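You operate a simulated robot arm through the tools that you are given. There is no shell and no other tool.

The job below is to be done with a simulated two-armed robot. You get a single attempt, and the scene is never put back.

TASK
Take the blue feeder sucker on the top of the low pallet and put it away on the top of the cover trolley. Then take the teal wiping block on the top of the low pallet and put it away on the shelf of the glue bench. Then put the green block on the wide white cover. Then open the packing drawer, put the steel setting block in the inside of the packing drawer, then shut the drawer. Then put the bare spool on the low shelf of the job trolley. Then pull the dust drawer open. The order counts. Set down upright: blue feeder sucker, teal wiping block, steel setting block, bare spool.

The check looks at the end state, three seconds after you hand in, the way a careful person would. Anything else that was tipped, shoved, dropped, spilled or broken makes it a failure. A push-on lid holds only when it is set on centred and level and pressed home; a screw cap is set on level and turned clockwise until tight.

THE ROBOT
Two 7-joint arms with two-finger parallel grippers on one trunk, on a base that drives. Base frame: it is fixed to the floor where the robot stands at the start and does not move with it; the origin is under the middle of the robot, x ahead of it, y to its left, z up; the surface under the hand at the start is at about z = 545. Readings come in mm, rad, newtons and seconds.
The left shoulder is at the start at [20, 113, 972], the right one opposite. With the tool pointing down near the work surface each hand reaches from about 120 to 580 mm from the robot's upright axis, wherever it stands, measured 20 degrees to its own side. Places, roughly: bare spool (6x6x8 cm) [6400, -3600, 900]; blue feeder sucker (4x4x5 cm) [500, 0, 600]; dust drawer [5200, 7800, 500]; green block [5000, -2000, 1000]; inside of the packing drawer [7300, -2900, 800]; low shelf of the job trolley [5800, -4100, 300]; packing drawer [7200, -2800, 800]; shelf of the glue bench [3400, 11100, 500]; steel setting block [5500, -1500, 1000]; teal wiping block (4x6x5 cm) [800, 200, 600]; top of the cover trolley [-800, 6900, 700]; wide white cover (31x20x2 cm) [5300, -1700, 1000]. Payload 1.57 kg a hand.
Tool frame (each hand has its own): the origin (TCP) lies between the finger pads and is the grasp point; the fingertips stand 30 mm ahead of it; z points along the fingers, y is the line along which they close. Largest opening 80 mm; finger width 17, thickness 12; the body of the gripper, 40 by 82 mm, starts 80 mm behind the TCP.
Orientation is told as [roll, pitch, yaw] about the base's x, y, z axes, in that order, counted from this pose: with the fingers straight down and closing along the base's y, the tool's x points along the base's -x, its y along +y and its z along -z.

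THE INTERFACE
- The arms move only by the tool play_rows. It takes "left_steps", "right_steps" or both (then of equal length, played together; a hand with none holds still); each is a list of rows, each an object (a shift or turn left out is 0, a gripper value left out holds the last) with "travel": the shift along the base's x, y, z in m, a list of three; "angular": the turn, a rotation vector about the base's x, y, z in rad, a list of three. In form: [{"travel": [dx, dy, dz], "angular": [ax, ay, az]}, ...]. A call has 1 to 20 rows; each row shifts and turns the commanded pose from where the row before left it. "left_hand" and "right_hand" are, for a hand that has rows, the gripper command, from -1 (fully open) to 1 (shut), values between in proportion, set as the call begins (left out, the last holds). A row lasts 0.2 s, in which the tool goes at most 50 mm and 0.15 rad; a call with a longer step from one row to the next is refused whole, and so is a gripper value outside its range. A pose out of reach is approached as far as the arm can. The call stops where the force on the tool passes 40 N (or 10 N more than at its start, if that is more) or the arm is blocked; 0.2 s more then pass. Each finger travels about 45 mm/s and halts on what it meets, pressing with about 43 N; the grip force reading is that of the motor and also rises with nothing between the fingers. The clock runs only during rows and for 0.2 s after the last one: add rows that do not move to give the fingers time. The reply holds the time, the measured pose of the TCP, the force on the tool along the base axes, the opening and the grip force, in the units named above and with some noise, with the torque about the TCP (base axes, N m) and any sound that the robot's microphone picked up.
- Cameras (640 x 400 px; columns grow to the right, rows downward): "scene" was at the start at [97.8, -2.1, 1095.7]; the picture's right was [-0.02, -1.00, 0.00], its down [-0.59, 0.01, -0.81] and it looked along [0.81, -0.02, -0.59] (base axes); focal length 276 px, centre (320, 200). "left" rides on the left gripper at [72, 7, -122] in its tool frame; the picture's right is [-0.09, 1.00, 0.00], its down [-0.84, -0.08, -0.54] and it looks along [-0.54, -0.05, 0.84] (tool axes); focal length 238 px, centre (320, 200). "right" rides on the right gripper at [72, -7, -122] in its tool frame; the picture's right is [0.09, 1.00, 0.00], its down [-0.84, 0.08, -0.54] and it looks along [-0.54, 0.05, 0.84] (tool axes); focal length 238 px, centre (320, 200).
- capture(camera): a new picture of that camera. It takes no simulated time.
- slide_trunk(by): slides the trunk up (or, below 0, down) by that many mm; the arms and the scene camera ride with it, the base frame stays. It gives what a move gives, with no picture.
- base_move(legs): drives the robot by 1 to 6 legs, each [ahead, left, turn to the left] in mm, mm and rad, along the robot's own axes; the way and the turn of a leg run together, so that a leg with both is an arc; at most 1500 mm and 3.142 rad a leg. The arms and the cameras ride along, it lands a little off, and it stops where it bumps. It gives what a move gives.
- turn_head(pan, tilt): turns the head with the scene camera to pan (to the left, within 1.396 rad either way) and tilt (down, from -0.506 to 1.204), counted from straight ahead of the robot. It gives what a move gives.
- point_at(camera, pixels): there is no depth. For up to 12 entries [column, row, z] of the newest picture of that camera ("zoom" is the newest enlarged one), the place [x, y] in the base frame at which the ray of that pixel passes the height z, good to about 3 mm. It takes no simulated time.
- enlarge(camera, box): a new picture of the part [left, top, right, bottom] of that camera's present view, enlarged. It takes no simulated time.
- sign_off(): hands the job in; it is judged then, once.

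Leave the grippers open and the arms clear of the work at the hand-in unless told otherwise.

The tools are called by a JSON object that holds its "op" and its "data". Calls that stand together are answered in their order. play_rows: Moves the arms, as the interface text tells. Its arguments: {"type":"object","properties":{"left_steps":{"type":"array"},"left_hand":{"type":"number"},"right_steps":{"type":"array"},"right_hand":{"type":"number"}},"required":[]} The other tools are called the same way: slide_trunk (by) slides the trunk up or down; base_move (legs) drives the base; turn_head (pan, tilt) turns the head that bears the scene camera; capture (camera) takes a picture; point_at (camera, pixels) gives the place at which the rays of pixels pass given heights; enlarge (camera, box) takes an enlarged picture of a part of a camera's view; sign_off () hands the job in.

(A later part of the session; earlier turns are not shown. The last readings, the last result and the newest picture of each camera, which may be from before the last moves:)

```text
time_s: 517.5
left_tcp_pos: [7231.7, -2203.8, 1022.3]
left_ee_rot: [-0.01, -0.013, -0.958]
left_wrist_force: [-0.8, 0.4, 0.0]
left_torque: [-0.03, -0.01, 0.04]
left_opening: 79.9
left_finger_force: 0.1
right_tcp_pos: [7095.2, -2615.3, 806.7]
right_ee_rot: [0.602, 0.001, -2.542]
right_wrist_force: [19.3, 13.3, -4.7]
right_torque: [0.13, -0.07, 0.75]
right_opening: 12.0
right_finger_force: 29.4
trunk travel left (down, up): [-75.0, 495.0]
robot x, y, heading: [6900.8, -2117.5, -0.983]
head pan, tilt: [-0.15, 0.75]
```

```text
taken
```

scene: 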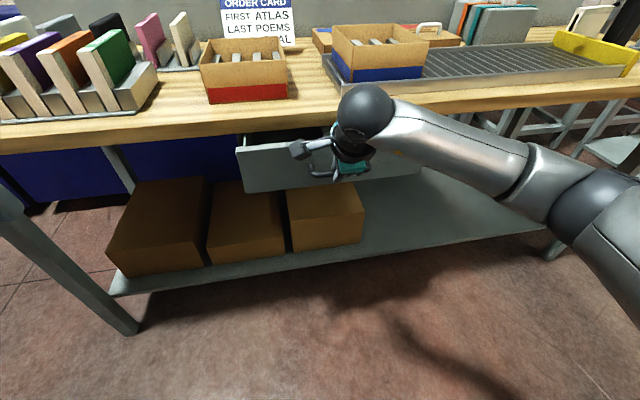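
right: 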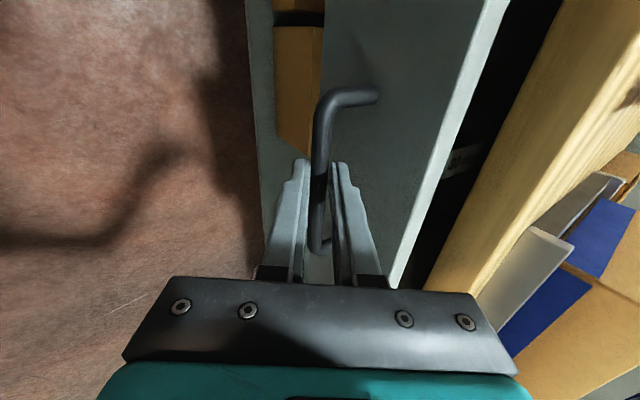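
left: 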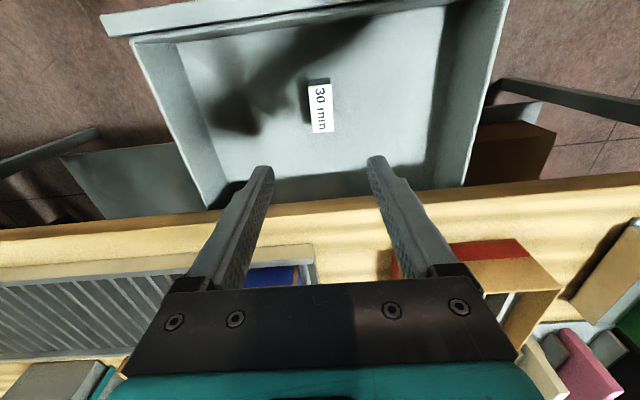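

The block passes under the bench edge upright. I'll push the remaining 70 mm with the arm in gentle steps until the drawer stops.

{"op": "play_rows", "data": {"right_steps": [{"travel": [0.0053, -0.0084, 0]}, {"travel": [0.0053, -0.0084, 0]}, {"travel": [0.0053, -0.0084, 0]}, {"travel": [0.0053, -0.0084, 0]}, {"travel": [0.0053, -0.0084, 0]}, {"travel": [0.0053, -0.0084, 0]}, {"travel": [0.0042, -0.0067, 0]}, {}]}}

{"op": "capture", "data": {"camera": "right"}}

{"op": "capture", "data": {"camera": "scene"}}

```text
time_s: 519.3
left_tcp_pos: [7231.8, -2204.4, 1023.6]
left_ee_rot: [-0.01, -0.013, -0.958]
left_wrist_force: [-0.6, 0.0, 0.0]
left_torque: [-0.02, 0.01, 0.0]
left_opening: 80.3
left_finger_force: 0.0
right_tcp_pos: [7136.2, -2669.2, 805.8]
right_ee_rot: [0.603, 0.005, -2.532]
right_wrist_force: [17.1, 11.4, -3.9]
right_torque: [-0.13, 0.18, 0.48]
right_opening: 12.2
right_finger_force: 29.4
trunk travel left (down, up): [-75.0, 495.0]
robot x, y, heading: [6900.7, -2124.7, -0.972]
head pan, tilt: [-0.15, 0.75]
```

```text
taken
```

right: 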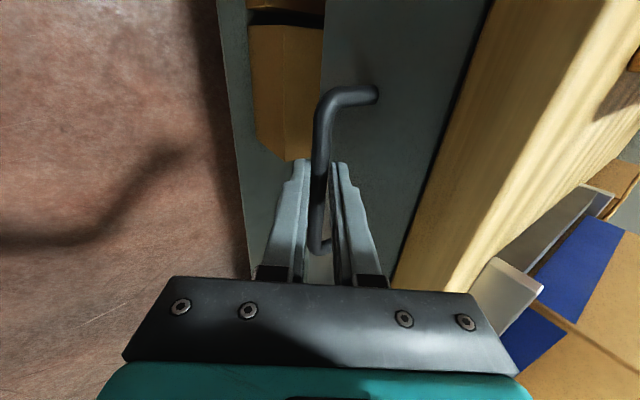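

```text
taken
```

scene: 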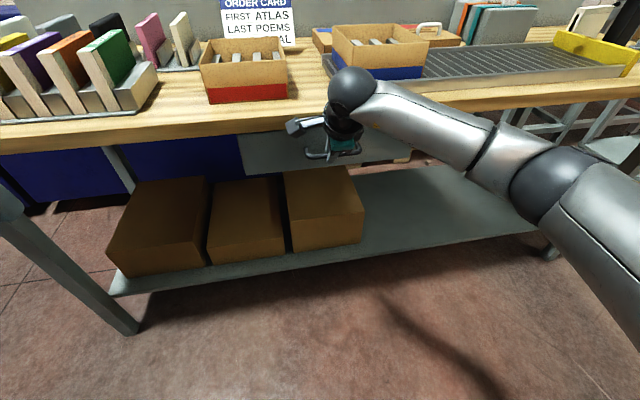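

The drawer is nearly home, within about 2 mm of its original position. I'll push a few mm more to feel the stop.

{"op": "play_rows", "data": {"right_steps": [{"travel": [0.0017, -0.0025, 0]}, {"travel": [0.0017, -0.0025, 0]}, {"travel": [0.0011, -0.0016, 0]}, {}]}}

{"op": "enlarge", "data": {"camera": "right", "box": [300, 40, 508, 170]}}

```text
time_s: 520.3
left_tcp_pos: [7229.5, -2203.5, 1023.0]
left_ee_rot: [-0.006, -0.014, -0.958]
left_wrist_force: [-0.4, 0.1, -0.4]
left_torque: [-0.02, 0.01, -0.01]
left_opening: 80.2
left_finger_force: 0.1
right_tcp_pos: [7134.4, -2670.7, 805.3]
right_ee_rot: [0.586, 0.008, -2.53]
right_wrist_force: [-8.8, 10.0, 7.0]
right_torque: [0.08, 0.21, 0.57]
right_opening: 12.1
right_finger_force: 29.1
trunk travel left (down, up): [-75.0, 495.0]
robot x, y, heading: [6899.4, -2118.0, -0.983]
head pan, tilt: [-0.15, 0.75]
stopped in row 4 (right hand): the force on the tool passed its limit at 40 N (the readings are from after the stop); the commanded pose is now the measured one
```

```text
3.08 times, centred on (404, 105) of right
```

zoom: 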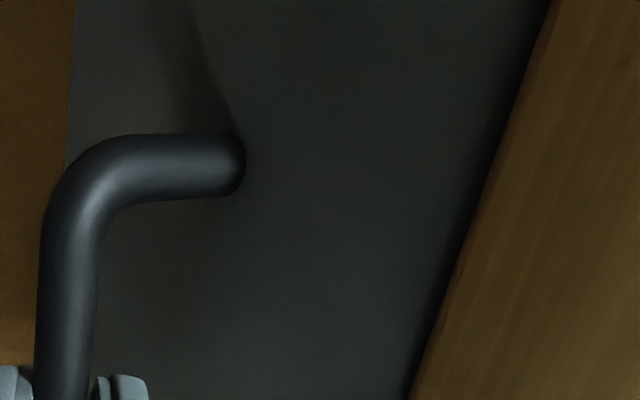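

The drawer is home against its stop, with the force rising past 40 N. I'll release the handle and withdraw along the finger axis.

{"op": "play_rows", "data": {"right_steps": [{}, {}, {}], "right_hand": -0.1}}

{"op": "play_rows", "data": {"right_steps": [{"travel": [-0.0065, 0.0094, 0.0165]}, {"travel": [-0.0065, 0.0094, 0.0165]}, {"travel": [-0.0097, 0.0141, 0.0247]}, {"travel": [-0.0097, 0.0141, 0.0247]}, {"travel": [-0.015, 0.022, 0.025]}, {"travel": [-0.015, 0.022, 0.03]}, {"travel": [-0.015, 0.022, 0.03]}, {}]}}

{"op": "capture", "data": {"camera": "scene"}}

{"op": "enlarge", "data": {"camera": "scene", "box": [220, 100, 444, 240]}}

```text
time_s: 521.1
left_tcp_pos: [7229.2, -2205.4, 1021.3]
left_ee_rot: [-0.007, -0.014, -0.957]
left_wrist_force: [-0.2, 0.6, 0.4]
left_torque: [0.05, 0.0, -0.03]
left_opening: 80.0
left_finger_force: 0.1
right_tcp_pos: [7134.3, -2672.0, 803.8]
right_ee_rot: [0.583, 0.011, -2.534]
right_wrist_force: [-2.7, 2.7, -0.3]
right_torque: [0.01, 0.03, 0.0]
right_opening: 41.8
right_finger_force: 0.0
trunk travel left (down, up): [-75.0, 495.0]
robot x, y, heading: [6899.2, -2118.3, -0.979]
head pan, tilt: [-0.15, 0.75]
```

```text
time_s: 522.9
left_tcp_pos: [7229.9, -2205.4, 1022.7]
left_ee_rot: [-0.006, -0.014, -0.958]
left_wrist_force: [0.1, -0.4, -0.5]
left_torque: [-0.02, 0.02, -0.01]
left_opening: 80.1
left_finger_force: 0.0
right_tcp_pos: [7058.5, -2557.6, 972.3]
right_ee_rot: [0.587, 0.007, -2.534]
right_wrist_force: [-0.3, -0.4, 0.8]
right_torque: [0.02, -0.03, 0.01]
right_opening: 43.9
right_finger_force: 0.1
trunk travel left (down, up): [-75.0, 495.0]
robot x, y, heading: [6901.6, -2116.7, -0.979]
head pan, tilt: [-0.15, 0.75]
```

```text
taken
```

scene: 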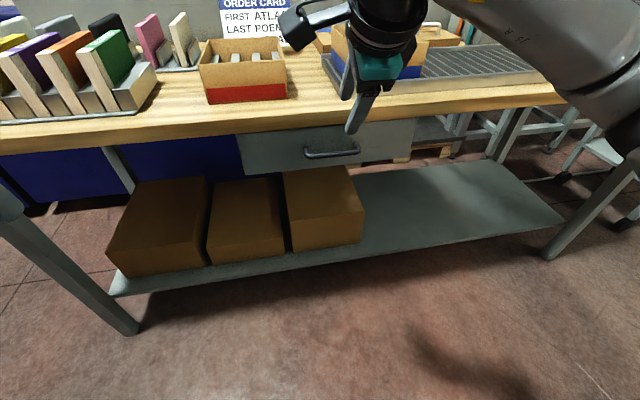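

```text
2.86 times, centred on (332, 170) of scene
```

zoom: 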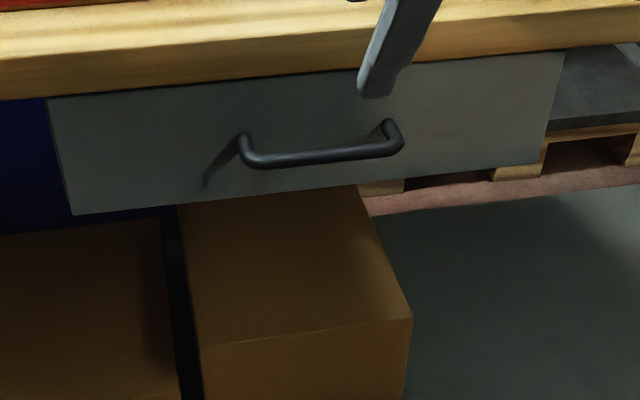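

The packing drawer is shut. Next is the bare spool on the right end of this bench. I'll back off, turn the right hand about its axis so its fingers close left-right (keeping the 35° lean), and drive right along the bench.

{"op": "base_move", "data": {"legs": [[-150, 0, 0]]}}

{"op": "play_rows", "data": {"right_steps": [{"travel": [-0.018, 0, 0.005], "angular": [-0.0467, 0.0674, 0.117]}, {"travel": [-0.018, 0, 0.005], "angular": [-0.0467, 0.0674, 0.117]}, {"travel": [-0.018, 0, 0.005], "angular": [-0.0467, 0.0674, 0.117]}, {"travel": [-0.018, 0, 0.005], "angular": [-0.0467, 0.0674, 0.117]}, {"travel": [-0.018, 0, 0], "angular": [-0.0467, 0.0674, 0.117]}, {"travel": [-0.018, 0, 0], "angular": [-0.0467, 0.0674, 0.117]}, {"travel": [-0.018, 0, 0], "angular": [-0.0467, 0.0674, 0.117]}, {"angular": [-0.0467, 0.0674, 0.117]}, {"angular": [-0.0467, 0.0674, 0.117]}, {"angular": [-0.0467, 0.0674, 0.117]}, {"angular": [-0.0467, 0.0674, 0.117]}, {}], "right_hand": -1}}

{"op": "base_move", "data": {"legs": [[0, -1100, 0]]}}

{"op": "turn_head", "data": {"pan": -0.2, "tilt": 0.6}}

{"op": "capture", "data": {"camera": "scene"}}

```text
time_s: 524.3
left_tcp_pos: [7146.1, -2077.9, 1023.1]
left_ee_rot: [-0.007, -0.016, -0.955]
left_wrist_force: [-0.7, 0.0, 0.2]
left_torque: [-0.02, -0.01, 0.0]
left_opening: 79.8
left_finger_force: 0.1
right_tcp_pos: [6973.7, -2430.3, 973.3]
right_ee_rot: [0.587, 0.011, -2.532]
right_wrist_force: [-0.3, 0.1, 0.2]
right_torque: [-0.01, -0.02, -0.01]
right_opening: 43.9
right_finger_force: 0.1
trunk travel left (down, up): [-75.0, 495.0]
robot x, y, heading: [6816.9, -1991.6, -0.978]
head pan, tilt: [-0.15, 0.75]
```

```text
time_s: 526.9
left_tcp_pos: [7144.3, -2077.8, 1022.6]
left_ee_rot: [-0.008, -0.014, -0.957]
left_wrist_force: [0.2, 0.0, -0.5]
left_torque: [0.01, -0.04, 0.01]
left_opening: 80.2
left_finger_force: 0.1
right_tcp_pos: [6848.3, -2432.1, 992.1]
right_ee_rot: [-0.024, -0.605, -0.964]
right_wrist_force: [-0.2, 0.8, -0.1]
right_torque: [-0.04, 0.03, 0.0]
right_opening: 80.0
right_finger_force: 0.1
trunk travel left (down, up): [-75.0, 495.0]
robot x, y, heading: [6813.9, -1991.5, -0.983]
head pan, tilt: [-0.15, 0.75]
```

```text
time_s: 532.5
left_tcp_pos: [6215.9, -2687.1, 1023.2]
left_ee_rot: [-0.007, -0.012, -0.998]
left_wrist_force: [-0.4, 0.4, 0.5]
left_torque: [-0.01, -0.02, -0.02]
left_opening: 79.9
left_finger_force: 0.2
right_tcp_pos: [5903.4, -3027.7, 992.9]
right_ee_rot: [-0.023, -0.603, -1.008]
right_wrist_force: [-0.5, 0.1, -0.7]
right_torque: [0.03, 0.01, 0.0]
right_opening: 80.0
right_finger_force: 0.1
trunk travel left (down, up): [-75.0, 495.0]
robot x, y, heading: [5888.5, -2585.2, -1.023]
head pan, tilt: [-0.15, 0.75]
```

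```text
time_s: 533.2
left_tcp_pos: [6214.2, -2687.2, 1021.5]
left_ee_rot: [-0.007, -0.015, -0.998]
left_wrist_force: [0.0, -0.2, 0.3]
left_torque: [0.01, -0.01, 0.03]
left_opening: 79.9
left_finger_force: 0.1
right_tcp_pos: [5903.9, -3029.1, 991.5]
right_ee_rot: [-0.026, -0.604, -1.009]
right_wrist_force: [-0.1, 0.0, -0.3]
right_torque: [-0.01, 0.0, 0.02]
right_opening: 79.8
right_finger_force: 0.1
trunk travel left (down, up): [-75.0, 495.0]
robot x, y, heading: [5884.4, -2593.5, -1.019]
head pan, tilt: [-0.201, 0.6]
```

```text
taken
```

scene: 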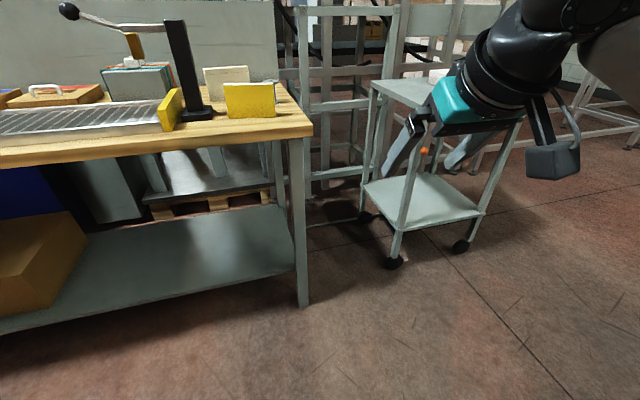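

The job trolley and the bench's end are ahead; the spool hides behind the yellow box. I'll measure these and look from a higher viewpoint.

{"op": "point_at", "data": {"camera": "scene", "pixels": [[304, 304, 0], [313, 131, 880], [280, 88, 880], [393, 264, 0], [463, 249, 0], [363, 219, 0], [397, 229, 300], [480, 212, 300], [366, 185, 300], [275, 117, 880], [230, 118, 880]]}}

{"op": "slide_trunk", "data": {"by": 250}}

{"op": "turn_head", "data": {"pan": 0.0, "tilt": 0.6}}

{"op": "capture", "data": {"camera": "scene"}}

{"op": "capture", "data": {"camera": "left"}}

```text
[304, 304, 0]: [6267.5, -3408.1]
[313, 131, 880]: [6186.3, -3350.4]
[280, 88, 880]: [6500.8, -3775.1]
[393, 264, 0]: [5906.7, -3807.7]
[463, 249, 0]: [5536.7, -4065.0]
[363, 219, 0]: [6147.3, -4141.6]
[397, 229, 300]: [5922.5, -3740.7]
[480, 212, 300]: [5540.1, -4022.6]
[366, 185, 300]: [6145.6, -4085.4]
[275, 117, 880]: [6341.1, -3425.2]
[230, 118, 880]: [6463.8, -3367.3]
```

```text
time_s: 535.8
left_tcp_pos: [6214.1, -2687.2, 1273.2]
left_ee_rot: [-0.007, -0.013, -0.998]
left_wrist_force: [0.1, -0.1, -0.2]
left_torque: [0.02, -0.01, 0.01]
left_opening: 80.1
left_finger_force: 0.0
right_tcp_pos: [5903.4, -3027.8, 1242.4]
right_ee_rot: [-0.025, -0.604, -1.01]
right_wrist_force: [-0.4, -0.1, -1.6]
right_torque: [0.02, -0.01, 0.01]
right_opening: 80.0
right_finger_force: 0.0
trunk travel left (down, up): [-325.0, 245.0]
robot x, y, heading: [5887.0, -2587.0, -1.019]
head pan, tilt: [-0.201, 0.6]
```

```text
time_s: 536.5
left_tcp_pos: [6214.4, -2686.1, 1273.0]
left_ee_rot: [-0.005, -0.013, -0.998]
left_wrist_force: [0.6, -0.1, -0.5]
left_torque: [0.03, 0.03, 0.0]
left_opening: 80.0
left_finger_force: 0.2
right_tcp_pos: [5903.2, -3029.4, 1243.3]
right_ee_rot: [-0.025, -0.603, -1.008]
right_wrist_force: [-0.4, 0.5, 0.4]
right_torque: [-0.02, -0.02, 0.01]
right_opening: 80.4
right_finger_force: 0.1
trunk travel left (down, up): [-325.0, 245.0]
robot x, y, heading: [5887.8, -2587.8, -1.019]
head pan, tilt: [0.0, 0.6]
```

```text
taken
```

scene: 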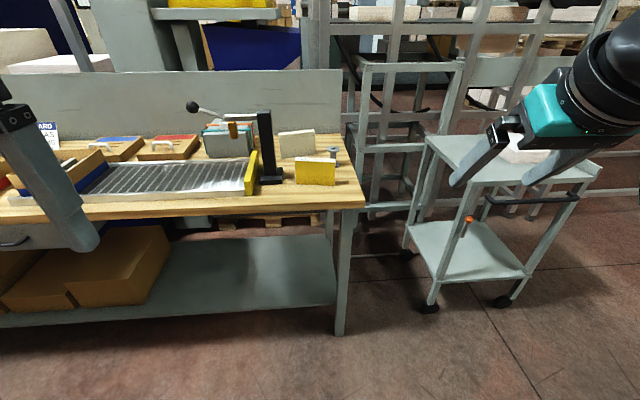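

```text
taken
```

left: 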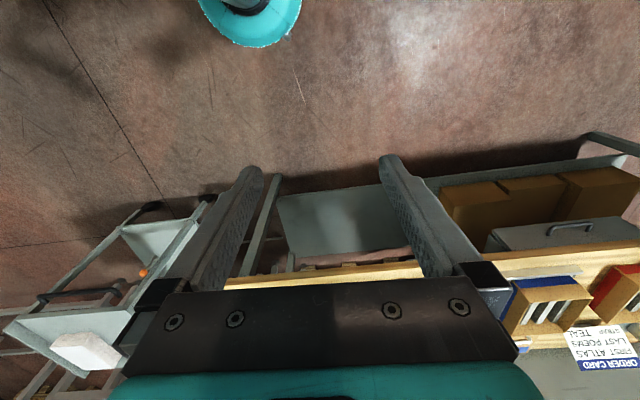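

The spool peeks out at (333,155) behind the yellow box. I'll drive 400 mm closer for a better look at it.

{"op": "base_move", "data": {"legs": [[400, 0, 0]]}}

{"op": "turn_head", "data": {"pan": 0.0, "tilt": 0.75}}

{"op": "capture", "data": {"camera": "scene"}}

{"op": "enlarge", "data": {"camera": "scene", "box": [230, 80, 454, 220]}}

```text
time_s: 539.0
left_tcp_pos: [6424.4, -3025.9, 1272.4]
left_ee_rot: [-0.006, -0.012, -0.994]
left_wrist_force: [0.6, 0.1, 0.7]
left_torque: [0.02, -0.02, -0.05]
left_opening: 80.0
left_finger_force: 0.1
right_tcp_pos: [6113.4, -3368.1, 1241.3]
right_ee_rot: [-0.024, -0.603, -1.005]
right_wrist_force: [-0.5, 0.0, 0.3]
right_torque: [0.01, 0.0, -0.01]
right_opening: 80.4
right_finger_force: 0.0
trunk travel left (down, up): [-325.0, 245.0]
robot x, y, heading: [6096.8, -2928.6, -1.016]
head pan, tilt: [0.0, 0.6]
```

```text
time_s: 539.7
left_tcp_pos: [6423.9, -3024.7, 1273.4]
left_ee_rot: [-0.008, -0.014, -0.995]
left_wrist_force: [1.0, 0.0, 0.3]
left_torque: [-0.02, -0.01, -0.01]
left_opening: 80.2
left_finger_force: 0.1
right_tcp_pos: [6112.7, -3367.4, 1241.2]
right_ee_rot: [-0.023, -0.605, -1.005]
right_wrist_force: [-0.6, 0.5, -0.2]
right_torque: [0.01, 0.0, 0.01]
right_opening: 80.2
right_finger_force: 0.1
trunk travel left (down, up): [-325.0, 245.0]
robot x, y, heading: [6095.7, -2931.0, -1.014]
head pan, tilt: [0.0, 0.75]
```

```text
taken
```

scene: 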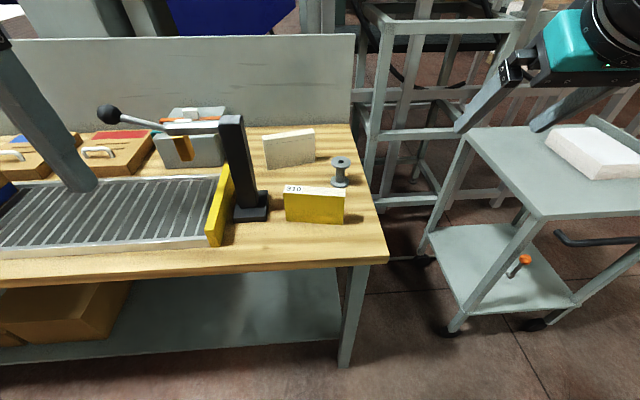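

```text
2.86 times, centred on (342, 150) of scene
```

zoom: 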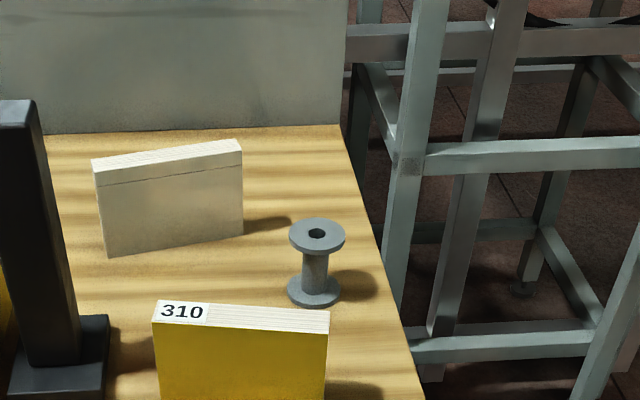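

I see the spool standing upright at zoom (315,265), with the yellow "310" block in front of it. I'll measure them.

{"op": "point_at", "data": {"camera": "zoom", "pixels": [[313, 291, 870], [313, 291, 880], [317, 236, 950], [317, 236, 960], [288, 290, 880], [340, 290, 880], [330, 395, 880], [325, 325, 940], [155, 305, 970], [345, 130, 880], [420, 395, 880]]}}

{"op": "capture", "data": {"camera": "right"}}

```text
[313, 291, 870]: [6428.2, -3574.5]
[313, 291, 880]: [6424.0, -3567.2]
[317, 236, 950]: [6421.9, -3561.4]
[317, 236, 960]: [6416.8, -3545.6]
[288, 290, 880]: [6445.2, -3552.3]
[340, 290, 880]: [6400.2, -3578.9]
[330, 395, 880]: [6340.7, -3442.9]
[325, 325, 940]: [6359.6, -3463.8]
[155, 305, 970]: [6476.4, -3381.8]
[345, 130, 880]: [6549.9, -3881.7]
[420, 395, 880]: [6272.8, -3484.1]
```

```text
taken
```

right: 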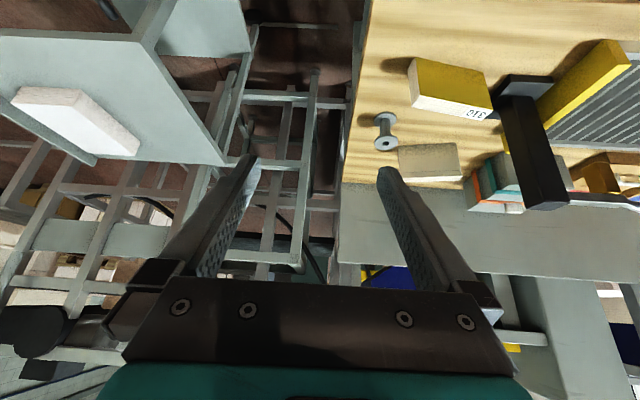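

The right camera sees the spool too, at (385,130). I'll triangulate its base and top flange.

{"op": "point_at", "data": {"camera": "right", "pixels": [[385, 119, 860], [385, 119, 880], [385, 119, 900], [386, 143, 940], [386, 143, 960]]}}

{"op": "enlarge", "data": {"camera": "right", "box": [330, 80, 490, 180]}}

```text
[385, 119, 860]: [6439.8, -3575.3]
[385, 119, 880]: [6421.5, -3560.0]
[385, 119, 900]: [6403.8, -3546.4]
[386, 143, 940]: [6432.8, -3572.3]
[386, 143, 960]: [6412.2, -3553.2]
```

```text
4.00 times, centred on (410, 130) of right
```

zoom: 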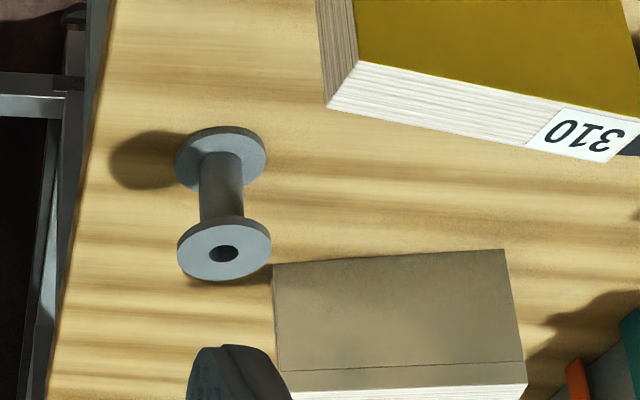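

The spool stands at (6424,-3565), base z≈873, 75 mm from the bench's right edge. I'll set the right hand upright again and drive 200 mm closer.

{"op": "play_rows", "data": {"right_steps": [{"angular": [0.102, 0.0649, 0]}, {"angular": [0.102, 0.0649, 0]}, {"angular": [0.102, 0.0649, 0]}, {"angular": [0.102, 0.0649, 0]}, {"angular": [0.102, 0.0649, 0]}, {}], "right_hand": -1}}

{"op": "base_move", "data": {"legs": [[200, 0, 0]]}}

{"op": "capture", "data": {"camera": "right"}}

{"op": "turn_head", "data": {"pan": -0.1, "tilt": 0.9}}

{"op": "capture", "data": {"camera": "scene"}}

```text
time_s: 541.1
left_tcp_pos: [6423.3, -3025.1, 1273.5]
left_ee_rot: [-0.005, -0.015, -0.995]
left_wrist_force: [0.2, -0.5, -0.3]
left_torque: [0.01, 0.02, -0.01]
left_opening: 79.9
left_finger_force: 0.0
right_tcp_pos: [6114.4, -3368.0, 1243.7]
right_ee_rot: [-0.026, 0.002, -1.006]
right_wrist_force: [0.4, 0.1, -0.1]
right_torque: [-0.01, 0.01, 0.03]
right_opening: 79.7
right_finger_force: 0.1
trunk travel left (down, up): [-325.0, 245.0]
robot x, y, heading: [6091.3, -2927.6, -1.019]
head pan, tilt: [0.0, 0.75]
```

```text
time_s: 542.7
left_tcp_pos: [6531.9, -3200.0, 1272.5]
left_ee_rot: [-0.007, -0.011, -0.996]
left_wrist_force: [0.3, -0.3, 0.7]
left_torque: [0.06, 0.0, 0.01]
left_opening: 79.9
left_finger_force: 0.0
right_tcp_pos: [6222.1, -3542.8, 1241.4]
right_ee_rot: [-0.023, 0.002, -1.007]
right_wrist_force: [-0.2, 0.3, 0.9]
right_torque: [0.04, 0.0, 0.01]
right_opening: 79.9
right_finger_force: 0.2
trunk travel left (down, up): [-325.0, 245.0]
robot x, y, heading: [6203.6, -3103.0, -1.021]
head pan, tilt: [0.0, 0.75]
```

```text
taken
```

right: 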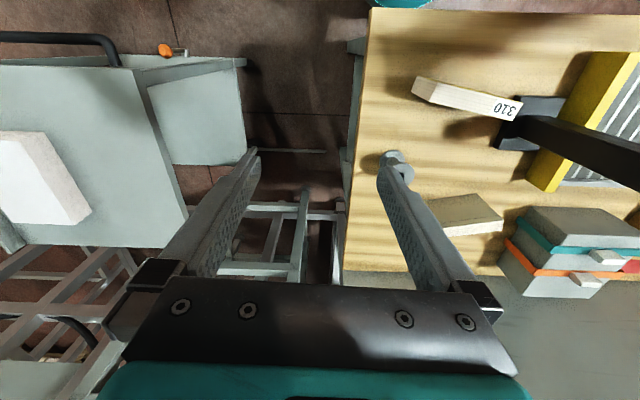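

```text
time_s: 543.4
left_tcp_pos: [6530.8, -3198.9, 1272.7]
left_ee_rot: [-0.005, -0.014, -0.997]
left_wrist_force: [0.3, -0.4, 0.1]
left_torque: [-0.07, 0.03, 0.01]
left_opening: 80.0
left_finger_force: 0.1
right_tcp_pos: [6220.1, -3541.3, 1242.5]
right_ee_rot: [-0.024, 0.001, -1.008]
right_wrist_force: [1.2, 0.2, -0.4]
right_torque: [-0.01, 0.05, 0.03]
right_opening: 79.8
right_finger_force: 0.1
trunk travel left (down, up): [-325.0, 245.0]
robot x, y, heading: [6200.1, -3101.7, -1.021]
head pan, tilt: [-0.099, 0.901]
```

```text
taken
```

scene: 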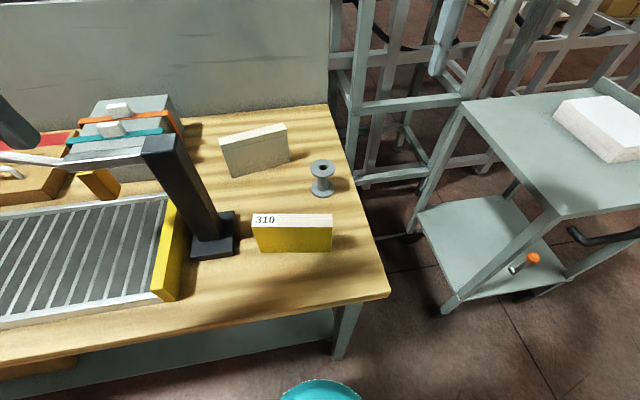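

Clear view. I'll refine the spool position and the neighbours: the slab's right end at (288,160) and the yellow block's back edge.

{"op": "enlarge", "data": {"camera": "scene", "box": [210, 110, 370, 260]}}

{"op": "point_at", "data": {"camera": "zoom", "pixels": [[350, 160, 952], [348, 226, 873], [262, 142, 873], [262, 50, 952], [264, 142, 880], [375, 300, 940], [375, 292, 940], [375, 395, 873]]}}

```text
2.67 times, centred on (290, 185) of scene
```

zoom: 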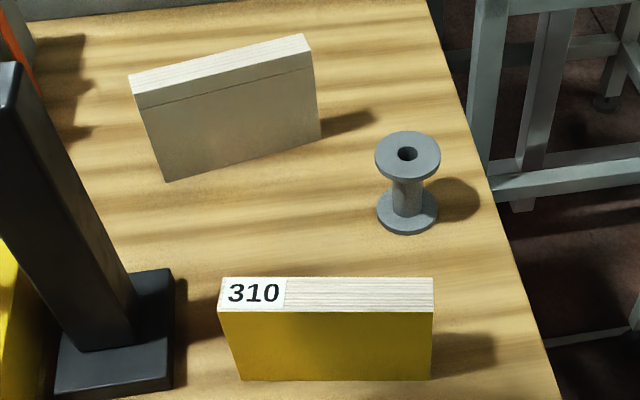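

```text
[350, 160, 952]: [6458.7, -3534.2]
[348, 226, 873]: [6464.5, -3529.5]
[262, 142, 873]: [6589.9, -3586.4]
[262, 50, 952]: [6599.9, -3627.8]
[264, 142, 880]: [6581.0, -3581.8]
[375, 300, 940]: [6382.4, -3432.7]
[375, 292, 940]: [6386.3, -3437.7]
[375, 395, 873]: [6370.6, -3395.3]
```

Now I'll query with the pixels as seen in this enlarged picture.

{"op": "point_at", "data": {"camera": "zoom", "pixels": [[407, 154, 952], [407, 212, 873], [376, 156, 952], [440, 156, 952], [320, 136, 873], [315, 70, 940], [308, 36, 940], [433, 278, 940], [220, 280, 940], [430, 380, 873]]}}

```text
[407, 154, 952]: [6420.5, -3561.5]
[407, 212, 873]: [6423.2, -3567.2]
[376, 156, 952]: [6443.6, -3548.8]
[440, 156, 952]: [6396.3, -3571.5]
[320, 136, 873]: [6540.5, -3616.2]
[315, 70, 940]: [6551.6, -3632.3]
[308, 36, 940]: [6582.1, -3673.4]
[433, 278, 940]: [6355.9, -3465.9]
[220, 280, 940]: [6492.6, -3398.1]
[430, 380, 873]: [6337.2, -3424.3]
```

The spool centre is (6422,-3564) with free space around it. I'll move the right hand above it and check.

{"op": "play_rows", "data": {"right_steps": [{"travel": [0.0404, -0.0046, 0]}, {"travel": [0.0404, -0.0046, 0]}, {"travel": [0.0404, -0.0046, 0]}, {"travel": [0.0404, -0.0046, 0]}, {"travel": [0.0404, -0.0046, 0]}, {"travel": [0, 0, -0.04]}, {"travel": [0, 0, -0.04]}, {"travel": [0, 0, -0.04]}, {}], "right_hand": -1}}

{"op": "capture", "data": {"camera": "right"}}

```text
time_s: 545.4
left_tcp_pos: [6531.3, -3199.5, 1272.8]
left_ee_rot: [-0.006, -0.014, -0.996]
left_wrist_force: [0.1, -0.1, -0.2]
left_torque: [0.0, 0.03, -0.04]
left_opening: 80.0
left_finger_force: 0.1
right_tcp_pos: [6423.4, -3564.1, 1123.1]
right_ee_rot: [-0.026, -0.001, -1.007]
right_wrist_force: [-0.7, 0.2, 0.0]
right_torque: [-0.03, -0.02, 0.01]
right_opening: 79.9
right_finger_force: 0.0
trunk travel left (down, up): [-325.0, 245.0]
robot x, y, heading: [6200.9, -3097.1, -1.016]
head pan, tilt: [-0.099, 0.901]
```

```text
taken
```

right: 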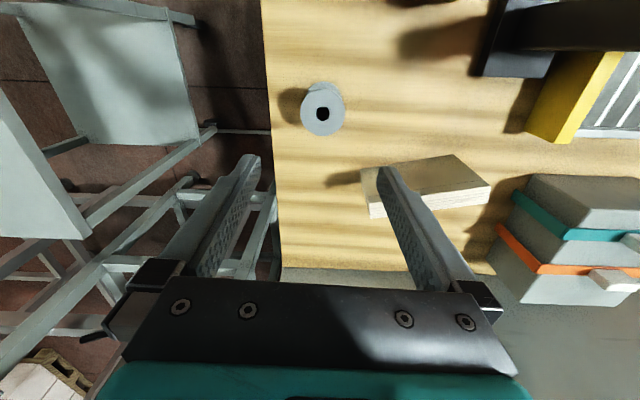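

The spool is visible at (322,112). I'll check the centre and correct the hand's slight roll.

{"op": "point_at", "data": {"camera": "right", "pixels": [[322, 113, 952], [301, 112, 952], [344, 113, 952], [362, 215, 952]]}}

{"op": "play_rows", "data": {"right_steps": [{"angular": [0.0139, -0.022, 0]}, {}]}}

{"op": "capture", "data": {"camera": "right"}}

{"op": "point_at", "data": {"camera": "right", "pixels": [[322, 113, 952], [301, 112, 952], [344, 113, 952]]}}

```text
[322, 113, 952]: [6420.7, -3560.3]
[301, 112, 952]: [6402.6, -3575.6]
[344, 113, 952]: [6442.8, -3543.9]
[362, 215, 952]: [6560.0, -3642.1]
```

```text
time_s: 546.0
left_tcp_pos: [6531.5, -3199.1, 1273.4]
left_ee_rot: [-0.007, -0.013, -0.997]
left_wrist_force: [0.5, 0.7, -0.3]
left_torque: [-0.01, -0.04, 0.0]
left_opening: 79.8
left_finger_force: 0.0
right_tcp_pos: [6423.9, -3564.5, 1123.1]
right_ee_rot: [0.002, 0.002, -1.006]
right_wrist_force: [0.1, 0.1, 0.4]
right_torque: [0.01, -0.02, 0.02]
right_opening: 80.0
right_finger_force: 0.1
trunk travel left (down, up): [-325.0, 245.0]
robot x, y, heading: [6203.2, -3102.2, -1.015]
head pan, tilt: [-0.099, 0.901]
```

```text
taken
```

right: 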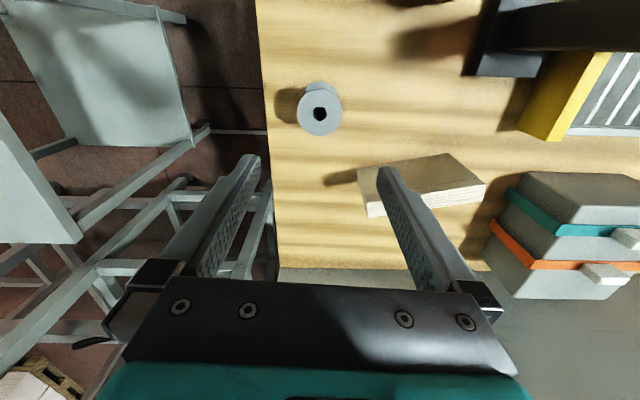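

```text
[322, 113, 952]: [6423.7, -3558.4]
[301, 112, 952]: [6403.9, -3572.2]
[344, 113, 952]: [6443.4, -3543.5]
```

Centred on (6421.5,-3561). I'll go down to z≈908 and close.

{"op": "play_rows", "data": {"right_steps": [{"travel": [-0.002, 0.003, -0.04]}, {"travel": [0, 0, -0.045]}, {"travel": [0, 0, -0.045]}, {"travel": [0, 0, -0.045]}, {"travel": [0, 0, -0.03]}, {"travel": [0, 0, -0.01]}, {}], "right_hand": -1}}

{"op": "capture", "data": {"camera": "right"}}

```text
time_s: 547.6
left_tcp_pos: [6530.0, -3197.1, 1273.9]
left_ee_rot: [-0.007, -0.016, -0.997]
left_wrist_force: [-0.6, -0.2, -0.1]
left_torque: [-0.03, 0.01, -0.01]
left_opening: 80.0
left_finger_force: 0.1
right_tcp_pos: [6421.4, -3562.3, 910.5]
right_ee_rot: [0.002, -0.005, -1.008]
right_wrist_force: [-5.6, 1.9, 32.1]
right_torque: [-0.48, 1.44, -0.27]
right_opening: 79.7
right_finger_force: 0.0
trunk travel left (down, up): [-325.0, 245.0]
robot x, y, heading: [6206.1, -3101.7, -1.017]
head pan, tilt: [-0.099, 0.901]
```

```text
taken
```

right: 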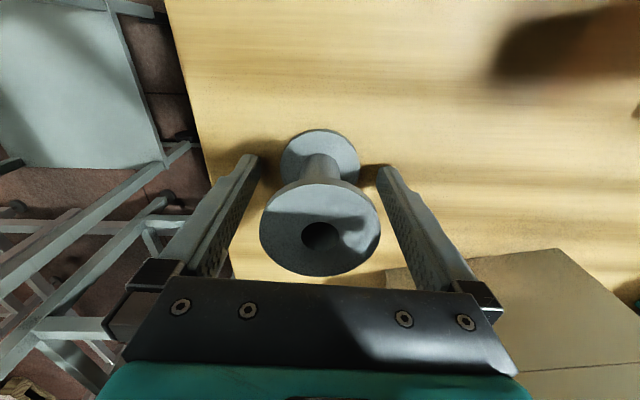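

The fingertips just touched the wood, so the bench is at z≈880. I'll raise 4 mm, then close.

{"op": "play_rows", "data": {"right_steps": [{"travel": [0, 0, 0.004]}, {}], "right_hand": -1}}

{"op": "play_rows", "data": {"right_steps": [{}, {}, {}, {}, {}], "right_hand": 1}}

{"op": "capture", "data": {"camera": "right"}}

```text
time_s: 548.2
left_tcp_pos: [6531.0, -3198.6, 1273.3]
left_ee_rot: [-0.006, -0.013, -0.995]
left_wrist_force: [0.7, 0.6, 0.2]
left_torque: [-0.03, 0.0, 0.0]
left_opening: 80.0
left_finger_force: 0.0
right_tcp_pos: [6421.6, -3561.1, 910.1]
right_ee_rot: [0.002, -0.001, -1.008]
right_wrist_force: [2.1, -2.3, 10.4]
right_torque: [-0.32, 0.4, 0.11]
right_opening: 79.8
right_finger_force: 0.0
trunk travel left (down, up): [-325.0, 245.0]
robot x, y, heading: [6202.5, -3101.3, -1.013]
head pan, tilt: [-0.099, 0.901]
```

```text
time_s: 549.4
left_tcp_pos: [6530.0, -3198.7, 1272.9]
left_ee_rot: [-0.006, -0.014, -0.995]
left_wrist_force: [-0.7, -0.4, 0.6]
left_torque: [-0.02, 0.02, -0.03]
left_opening: 79.9
left_finger_force: 0.1
right_tcp_pos: [6420.3, -3561.0, 909.5]
right_ee_rot: [0.001, 0.001, -1.008]
right_wrist_force: [-3.4, 1.2, 3.9]
right_torque: [-0.06, 0.25, -0.12]
right_opening: 52.9
right_finger_force: 42.4
trunk travel left (down, up): [-325.0, 245.0]
robot x, y, heading: [6202.1, -3098.4, -1.019]
head pan, tilt: [-0.099, 0.901]
```

```text
taken
```

right: 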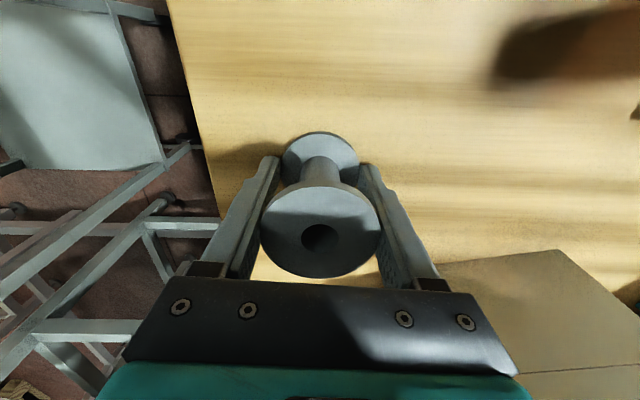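

The spool is held at 53 mm. I'll lift it 220 mm, then back the base away from the bench and look at the trolley.

{"op": "play_rows", "data": {"right_steps": [{"travel": [0, 0, 0.02]}, {"travel": [0, 0, 0.04]}, {"travel": [0, 0, 0.045]}, {"travel": [0, 0, 0.045]}, {"travel": [0, 0, 0.045]}, {"travel": [0, 0, 0.025]}, {}]}}

{"op": "base_move", "data": {"legs": [[-450, 0, 0]]}}

{"op": "play_rows", "data": {"right_steps": [{"travel": [-0.025, 0.03, 0]}, {"travel": [-0.025, 0.03, 0]}, {"travel": [-0.03, 0.03, 0]}, {"travel": [-0.035, 0.025, 0]}, {"travel": [-0.035, 0.02, 0]}, {"travel": [-0.035, 0.02, 0]}, {"travel": [-0.035, 0.01, 0]}, {}]}}

{"op": "turn_head", "data": {"pan": -0.4, "tilt": 0.55}}

{"op": "capture", "data": {"camera": "scene"}}

{"op": "capture", "data": {"camera": "right"}}

```text
time_s: 551.0
left_tcp_pos: [6531.3, -3200.8, 1272.9]
left_ee_rot: [-0.006, -0.014, -0.996]
left_wrist_force: [-0.1, -0.3, -0.1]
left_torque: [-0.04, 0.02, 0.0]
left_opening: 80.0
left_finger_force: 0.1
right_tcp_pos: [6419.9, -3561.6, 1133.4]
right_ee_rot: [0.001, 0.001, -1.006]
right_wrist_force: [0.4, 0.5, -0.1]
right_torque: [0.03, 0.02, 0.0]
right_opening: 52.7
right_finger_force: 42.5
trunk travel left (down, up): [-325.0, 245.0]
robot x, y, heading: [6202.0, -3102.8, -1.021]
head pan, tilt: [-0.099, 0.901]
```

```text
time_s: 553.8
left_tcp_pos: [6292.5, -2813.6, 1271.8]
left_ee_rot: [-0.007, -0.014, -1.002]
left_wrist_force: [-0.5, -0.4, -0.3]
left_torque: [0.02, -0.02, -0.02]
left_opening: 80.1
left_finger_force: 0.1
right_tcp_pos: [6179.6, -3174.3, 1134.8]
right_ee_rot: [0.002, 0.001, -1.015]
right_wrist_force: [-0.1, 0.6, -0.8]
right_torque: [0.02, -0.04, -0.02]
right_opening: 52.8
right_finger_force: 42.9
trunk travel left (down, up): [-325.0, 245.0]
robot x, y, heading: [5967.1, -2714.0, -1.027]
head pan, tilt: [-0.099, 0.901]
```

```text
time_s: 555.6
left_tcp_pos: [6294.1, -2815.1, 1273.1]
left_ee_rot: [-0.008, -0.013, -1.002]
left_wrist_force: [0.1, 0.8, 0.1]
left_torque: [0.01, -0.01, -0.02]
left_opening: 80.2
left_finger_force: 0.0
right_tcp_pos: [5962.3, -3011.5, 1130.7]
right_ee_rot: [0.003, 0.0, -1.014]
right_wrist_force: [0.2, 0.7, -0.7]
right_torque: [0.02, 0.03, 0.0]
right_opening: 52.8
right_finger_force: 43.0
trunk travel left (down, up): [-325.0, 245.0]
robot x, y, heading: [5967.0, -2713.6, -1.02]
head pan, tilt: [-0.099, 0.901]
```

```text
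time_s: 556.4
left_tcp_pos: [6292.0, -2815.2, 1273.5]
left_ee_rot: [-0.007, -0.015, -1.003]
left_wrist_force: [-0.2, 0.8, -0.1]
left_torque: [-0.02, 0.03, -0.05]
left_opening: 80.0
left_finger_force: 0.0
right_tcp_pos: [5961.4, -3010.8, 1131.1]
right_ee_rot: [0.0, 0.0, -1.014]
right_wrist_force: [-0.3, 0.2, 0.6]
right_torque: [-0.01, 0.04, -0.02]
right_opening: 52.9
right_finger_force: 42.9
trunk travel left (down, up): [-325.0, 245.0]
robot x, y, heading: [5964.4, -2712.4, -1.021]
head pan, tilt: [-0.4, 0.55]
```

```text
taken
```

scene: 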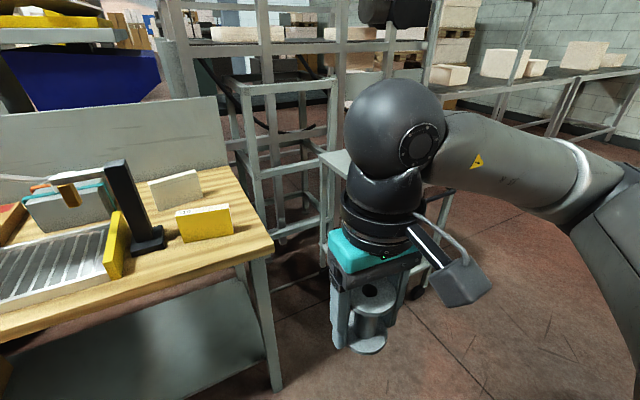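

```text
taken
```

right: 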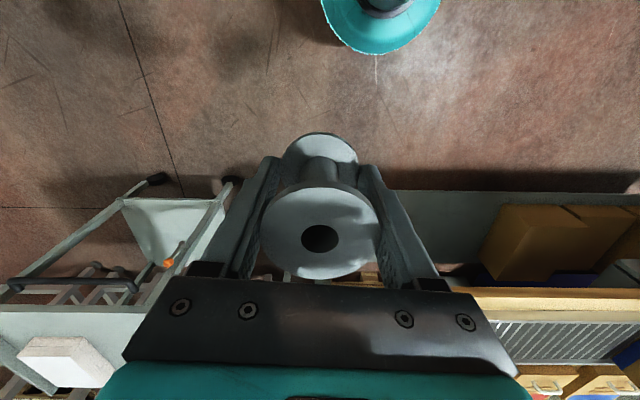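

I'll turn to face the trolley squarely and move in front of it, about 600 mm away, to look at its shelves.

{"op": "base_move", "data": {"legs": [[0, 0, 0.055], [0, -765, 0], [230, 0, 0]]}}

{"op": "turn_head", "data": {"pan": 0.0, "tilt": 0.7}}

{"op": "capture", "data": {"camera": "scene"}}

```text
time_s: 562.2
left_tcp_pos: [5805.7, -3407.9, 1272.0]
left_ee_rot: [-0.009, -0.013, -0.97]
left_wrist_force: [0.0, -0.1, -1.6]
left_torque: [0.05, 0.01, 0.03]
left_opening: 80.0
left_finger_force: 0.1
right_tcp_pos: [5480.5, -3614.2, 1129.4]
right_ee_rot: [0.001, 0.002, -0.98]
right_wrist_force: [0.4, 0.7, -0.1]
right_torque: [-0.03, -0.01, -0.02]
right_opening: 52.8
right_finger_force: 43.0
trunk travel left (down, up): [-325.0, 245.0]
robot x, y, heading: [5475.2, -3318.8, -0.992]
head pan, tilt: [-0.4, 0.55]
```

```text
time_s: 563.0
left_tcp_pos: [5805.6, -3407.5, 1272.2]
left_ee_rot: [-0.006, -0.014, -0.971]
left_wrist_force: [0.1, 0.5, 0.3]
left_torque: [0.0, 0.0, 0.0]
left_opening: 79.9
left_finger_force: 0.0
right_tcp_pos: [5480.0, -3614.0, 1130.3]
right_ee_rot: [0.002, 0.0, -0.98]
right_wrist_force: [0.2, -0.1, 0.4]
right_torque: [-0.01, 0.01, 0.01]
right_opening: 52.8
right_finger_force: 43.5
trunk travel left (down, up): [-325.0, 245.0]
robot x, y, heading: [5475.3, -3315.2, -0.992]
head pan, tilt: [0.0, 0.7]
```

```text
taken
```

scene: 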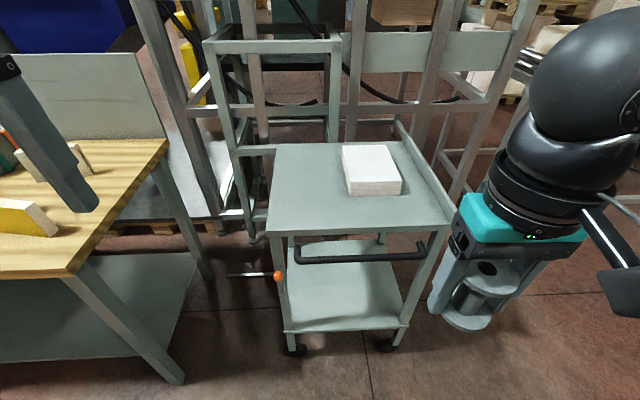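

The trolley's black push bar spans the front just under its top, so reaching the low shelf from the front would foul it. I'll look at its right side for access.

{"op": "point_at", "data": {"camera": "scene", "pixels": [[297, 356, 0], [387, 352, 0], [287, 331, 300], [405, 322, 300], [288, 245, 300], [378, 240, 300], [268, 236, 780], [453, 224, 780], [295, 262, 720], [425, 256, 720]]}}

{"op": "turn_head", "data": {"pan": -0.75, "tilt": 0.6}}

{"op": "capture", "data": {"camera": "scene"}}

{"op": "capture", "data": {"camera": "right"}}

```text
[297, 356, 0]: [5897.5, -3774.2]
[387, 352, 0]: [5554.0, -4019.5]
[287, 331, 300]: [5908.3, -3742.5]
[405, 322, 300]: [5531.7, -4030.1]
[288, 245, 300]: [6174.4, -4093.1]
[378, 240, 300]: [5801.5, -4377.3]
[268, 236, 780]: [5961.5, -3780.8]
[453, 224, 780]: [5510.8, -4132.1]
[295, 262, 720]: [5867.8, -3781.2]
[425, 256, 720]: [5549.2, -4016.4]
```

```text
time_s: 564.1
left_tcp_pos: [5804.8, -3407.0, 1271.7]
left_ee_rot: [-0.007, -0.015, -0.971]
left_wrist_force: [0.6, -0.9, -0.8]
left_torque: [-0.03, 0.03, 0.03]
left_opening: 80.0
left_finger_force: 0.2
right_tcp_pos: [5480.3, -3614.3, 1129.7]
right_ee_rot: [0.003, -0.002, -0.981]
right_wrist_force: [-0.3, 0.0, -0.7]
right_torque: [-0.01, 0.0, -0.02]
right_opening: 52.7
right_finger_force: 43.0
trunk travel left (down, up): [-325.0, 245.0]
robot x, y, heading: [5474.5, -3319.4, -0.988]
head pan, tilt: [-0.75, 0.6]
```

```text
taken
```

scene: 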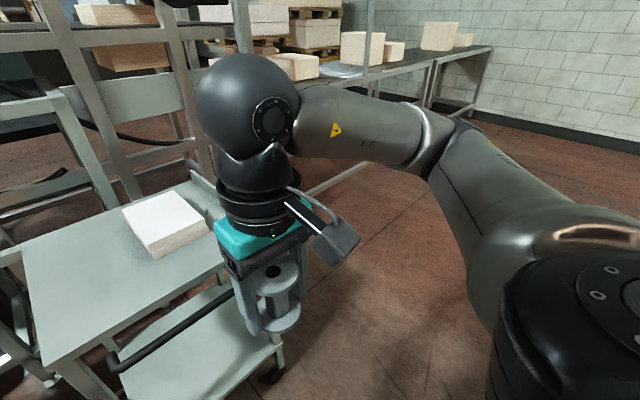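

```text
taken
```

right: 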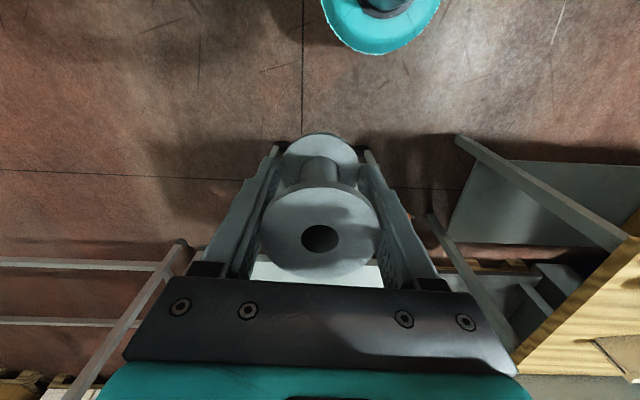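

The right side of the trolley is open floor. The trolley's low shelf spans p 2255–2735 and q 6450–6895, and its top is at about z 880. I'll drive right past it and turn left to face its right side.

{"op": "base_move", "data": {"legs": [[0, -1060, 0], [0, 0, 1.598]]}}

{"op": "turn_head", "data": {"pan": -0.5, "tilt": 0.5}}

{"op": "capture", "data": {"camera": "scene"}}

```text
time_s: 573.6
left_tcp_pos: [4640.8, -3557.2, 1272.4]
left_ee_rot: [-0.007, -0.013, 0.677]
left_wrist_force: [0.0, -0.7, -0.2]
left_torque: [0.0, -0.01, 0.0]
left_opening: 79.9
left_finger_force: 0.1
right_tcp_pos: [4872.2, -3866.6, 1132.3]
right_ee_rot: [0.002, 0.001, 0.667]
right_wrist_force: [0.0, -0.2, 0.4]
right_torque: [-0.03, -0.02, 0.01]
right_opening: 52.5
right_finger_force: 42.5
trunk travel left (down, up): [-325.0, 245.0]
robot x, y, heading: [4578.0, -3893.4, 0.653]
head pan, tilt: [-0.75, 0.6]
```

```text
time_s: 574.4
left_tcp_pos: [4640.8, -3556.8, 1273.3]
left_ee_rot: [-0.008, -0.014, 0.677]
left_wrist_force: [0.2, -0.9, 0.5]
left_torque: [-0.02, 0.03, 0.01]
left_opening: 80.1
left_finger_force: 0.2
right_tcp_pos: [4872.5, -3865.3, 1130.5]
right_ee_rot: [0.002, 0.0, 0.665]
right_wrist_force: [0.3, -0.4, 0.3]
right_torque: [-0.02, 0.0, -0.04]
right_opening: 52.8
right_finger_force: 42.7
trunk travel left (down, up): [-325.0, 245.0]
robot x, y, heading: [4575.0, -3894.0, 0.657]
head pan, tilt: [-0.499, 0.499]
```

```text
taken
```

scene: 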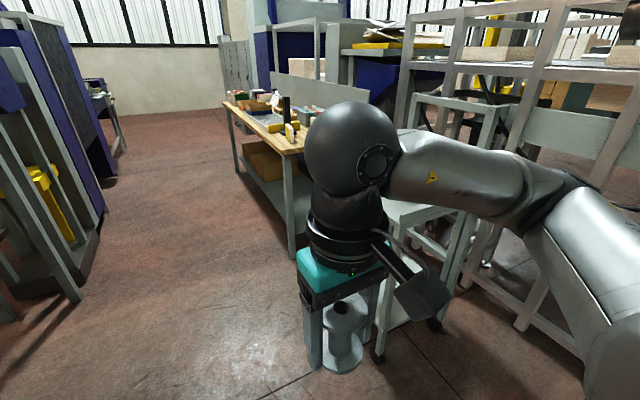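

I'll check the floor points of the frames to the right before sliding sideways.

{"op": "point_at", "data": {"camera": "scene", "pixels": [[378, 362, 0], [437, 328, 0], [445, 295, 0], [522, 330, 0], [475, 310, 0], [580, 355, 0], [450, 380, 0]]}}

{"op": "turn_head", "data": {"pan": -1.1, "tilt": 0.6}}

{"op": "capture", "data": {"camera": "scene"}}

{"op": "capture", "data": {"camera": "right"}}

```text
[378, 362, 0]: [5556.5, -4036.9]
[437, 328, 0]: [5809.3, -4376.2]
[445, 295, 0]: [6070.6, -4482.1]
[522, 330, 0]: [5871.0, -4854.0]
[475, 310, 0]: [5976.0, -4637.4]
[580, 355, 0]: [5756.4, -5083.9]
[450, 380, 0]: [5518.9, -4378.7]
```

```text
time_s: 575.4
left_tcp_pos: [4639.9, -3557.1, 1273.3]
left_ee_rot: [-0.007, -0.014, 0.676]
left_wrist_force: [0.1, 0.3, 0.3]
left_torque: [0.04, -0.02, -0.02]
left_opening: 80.1
left_finger_force: 0.2
right_tcp_pos: [4871.5, -3865.7, 1130.0]
right_ee_rot: [0.001, 0.001, 0.666]
right_wrist_force: [-0.5, 0.2, -0.7]
right_torque: [0.01, -0.01, 0.03]
right_opening: 52.4
right_finger_force: 43.7
trunk travel left (down, up): [-325.0, 245.0]
robot x, y, heading: [4573.5, -3896.8, 0.659]
head pan, tilt: [-1.1, 0.6]
```

```text
taken
```

scene: 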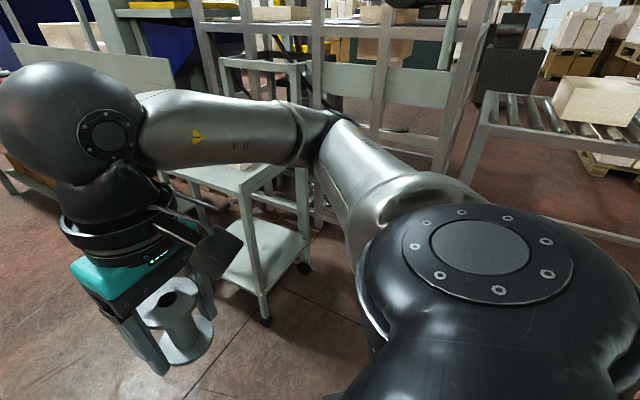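

```text
taken
```

right: 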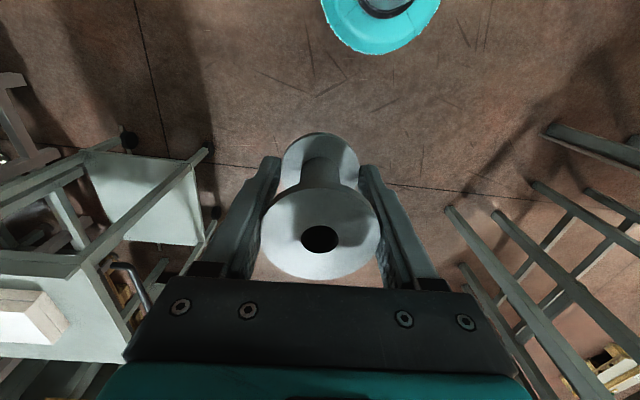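

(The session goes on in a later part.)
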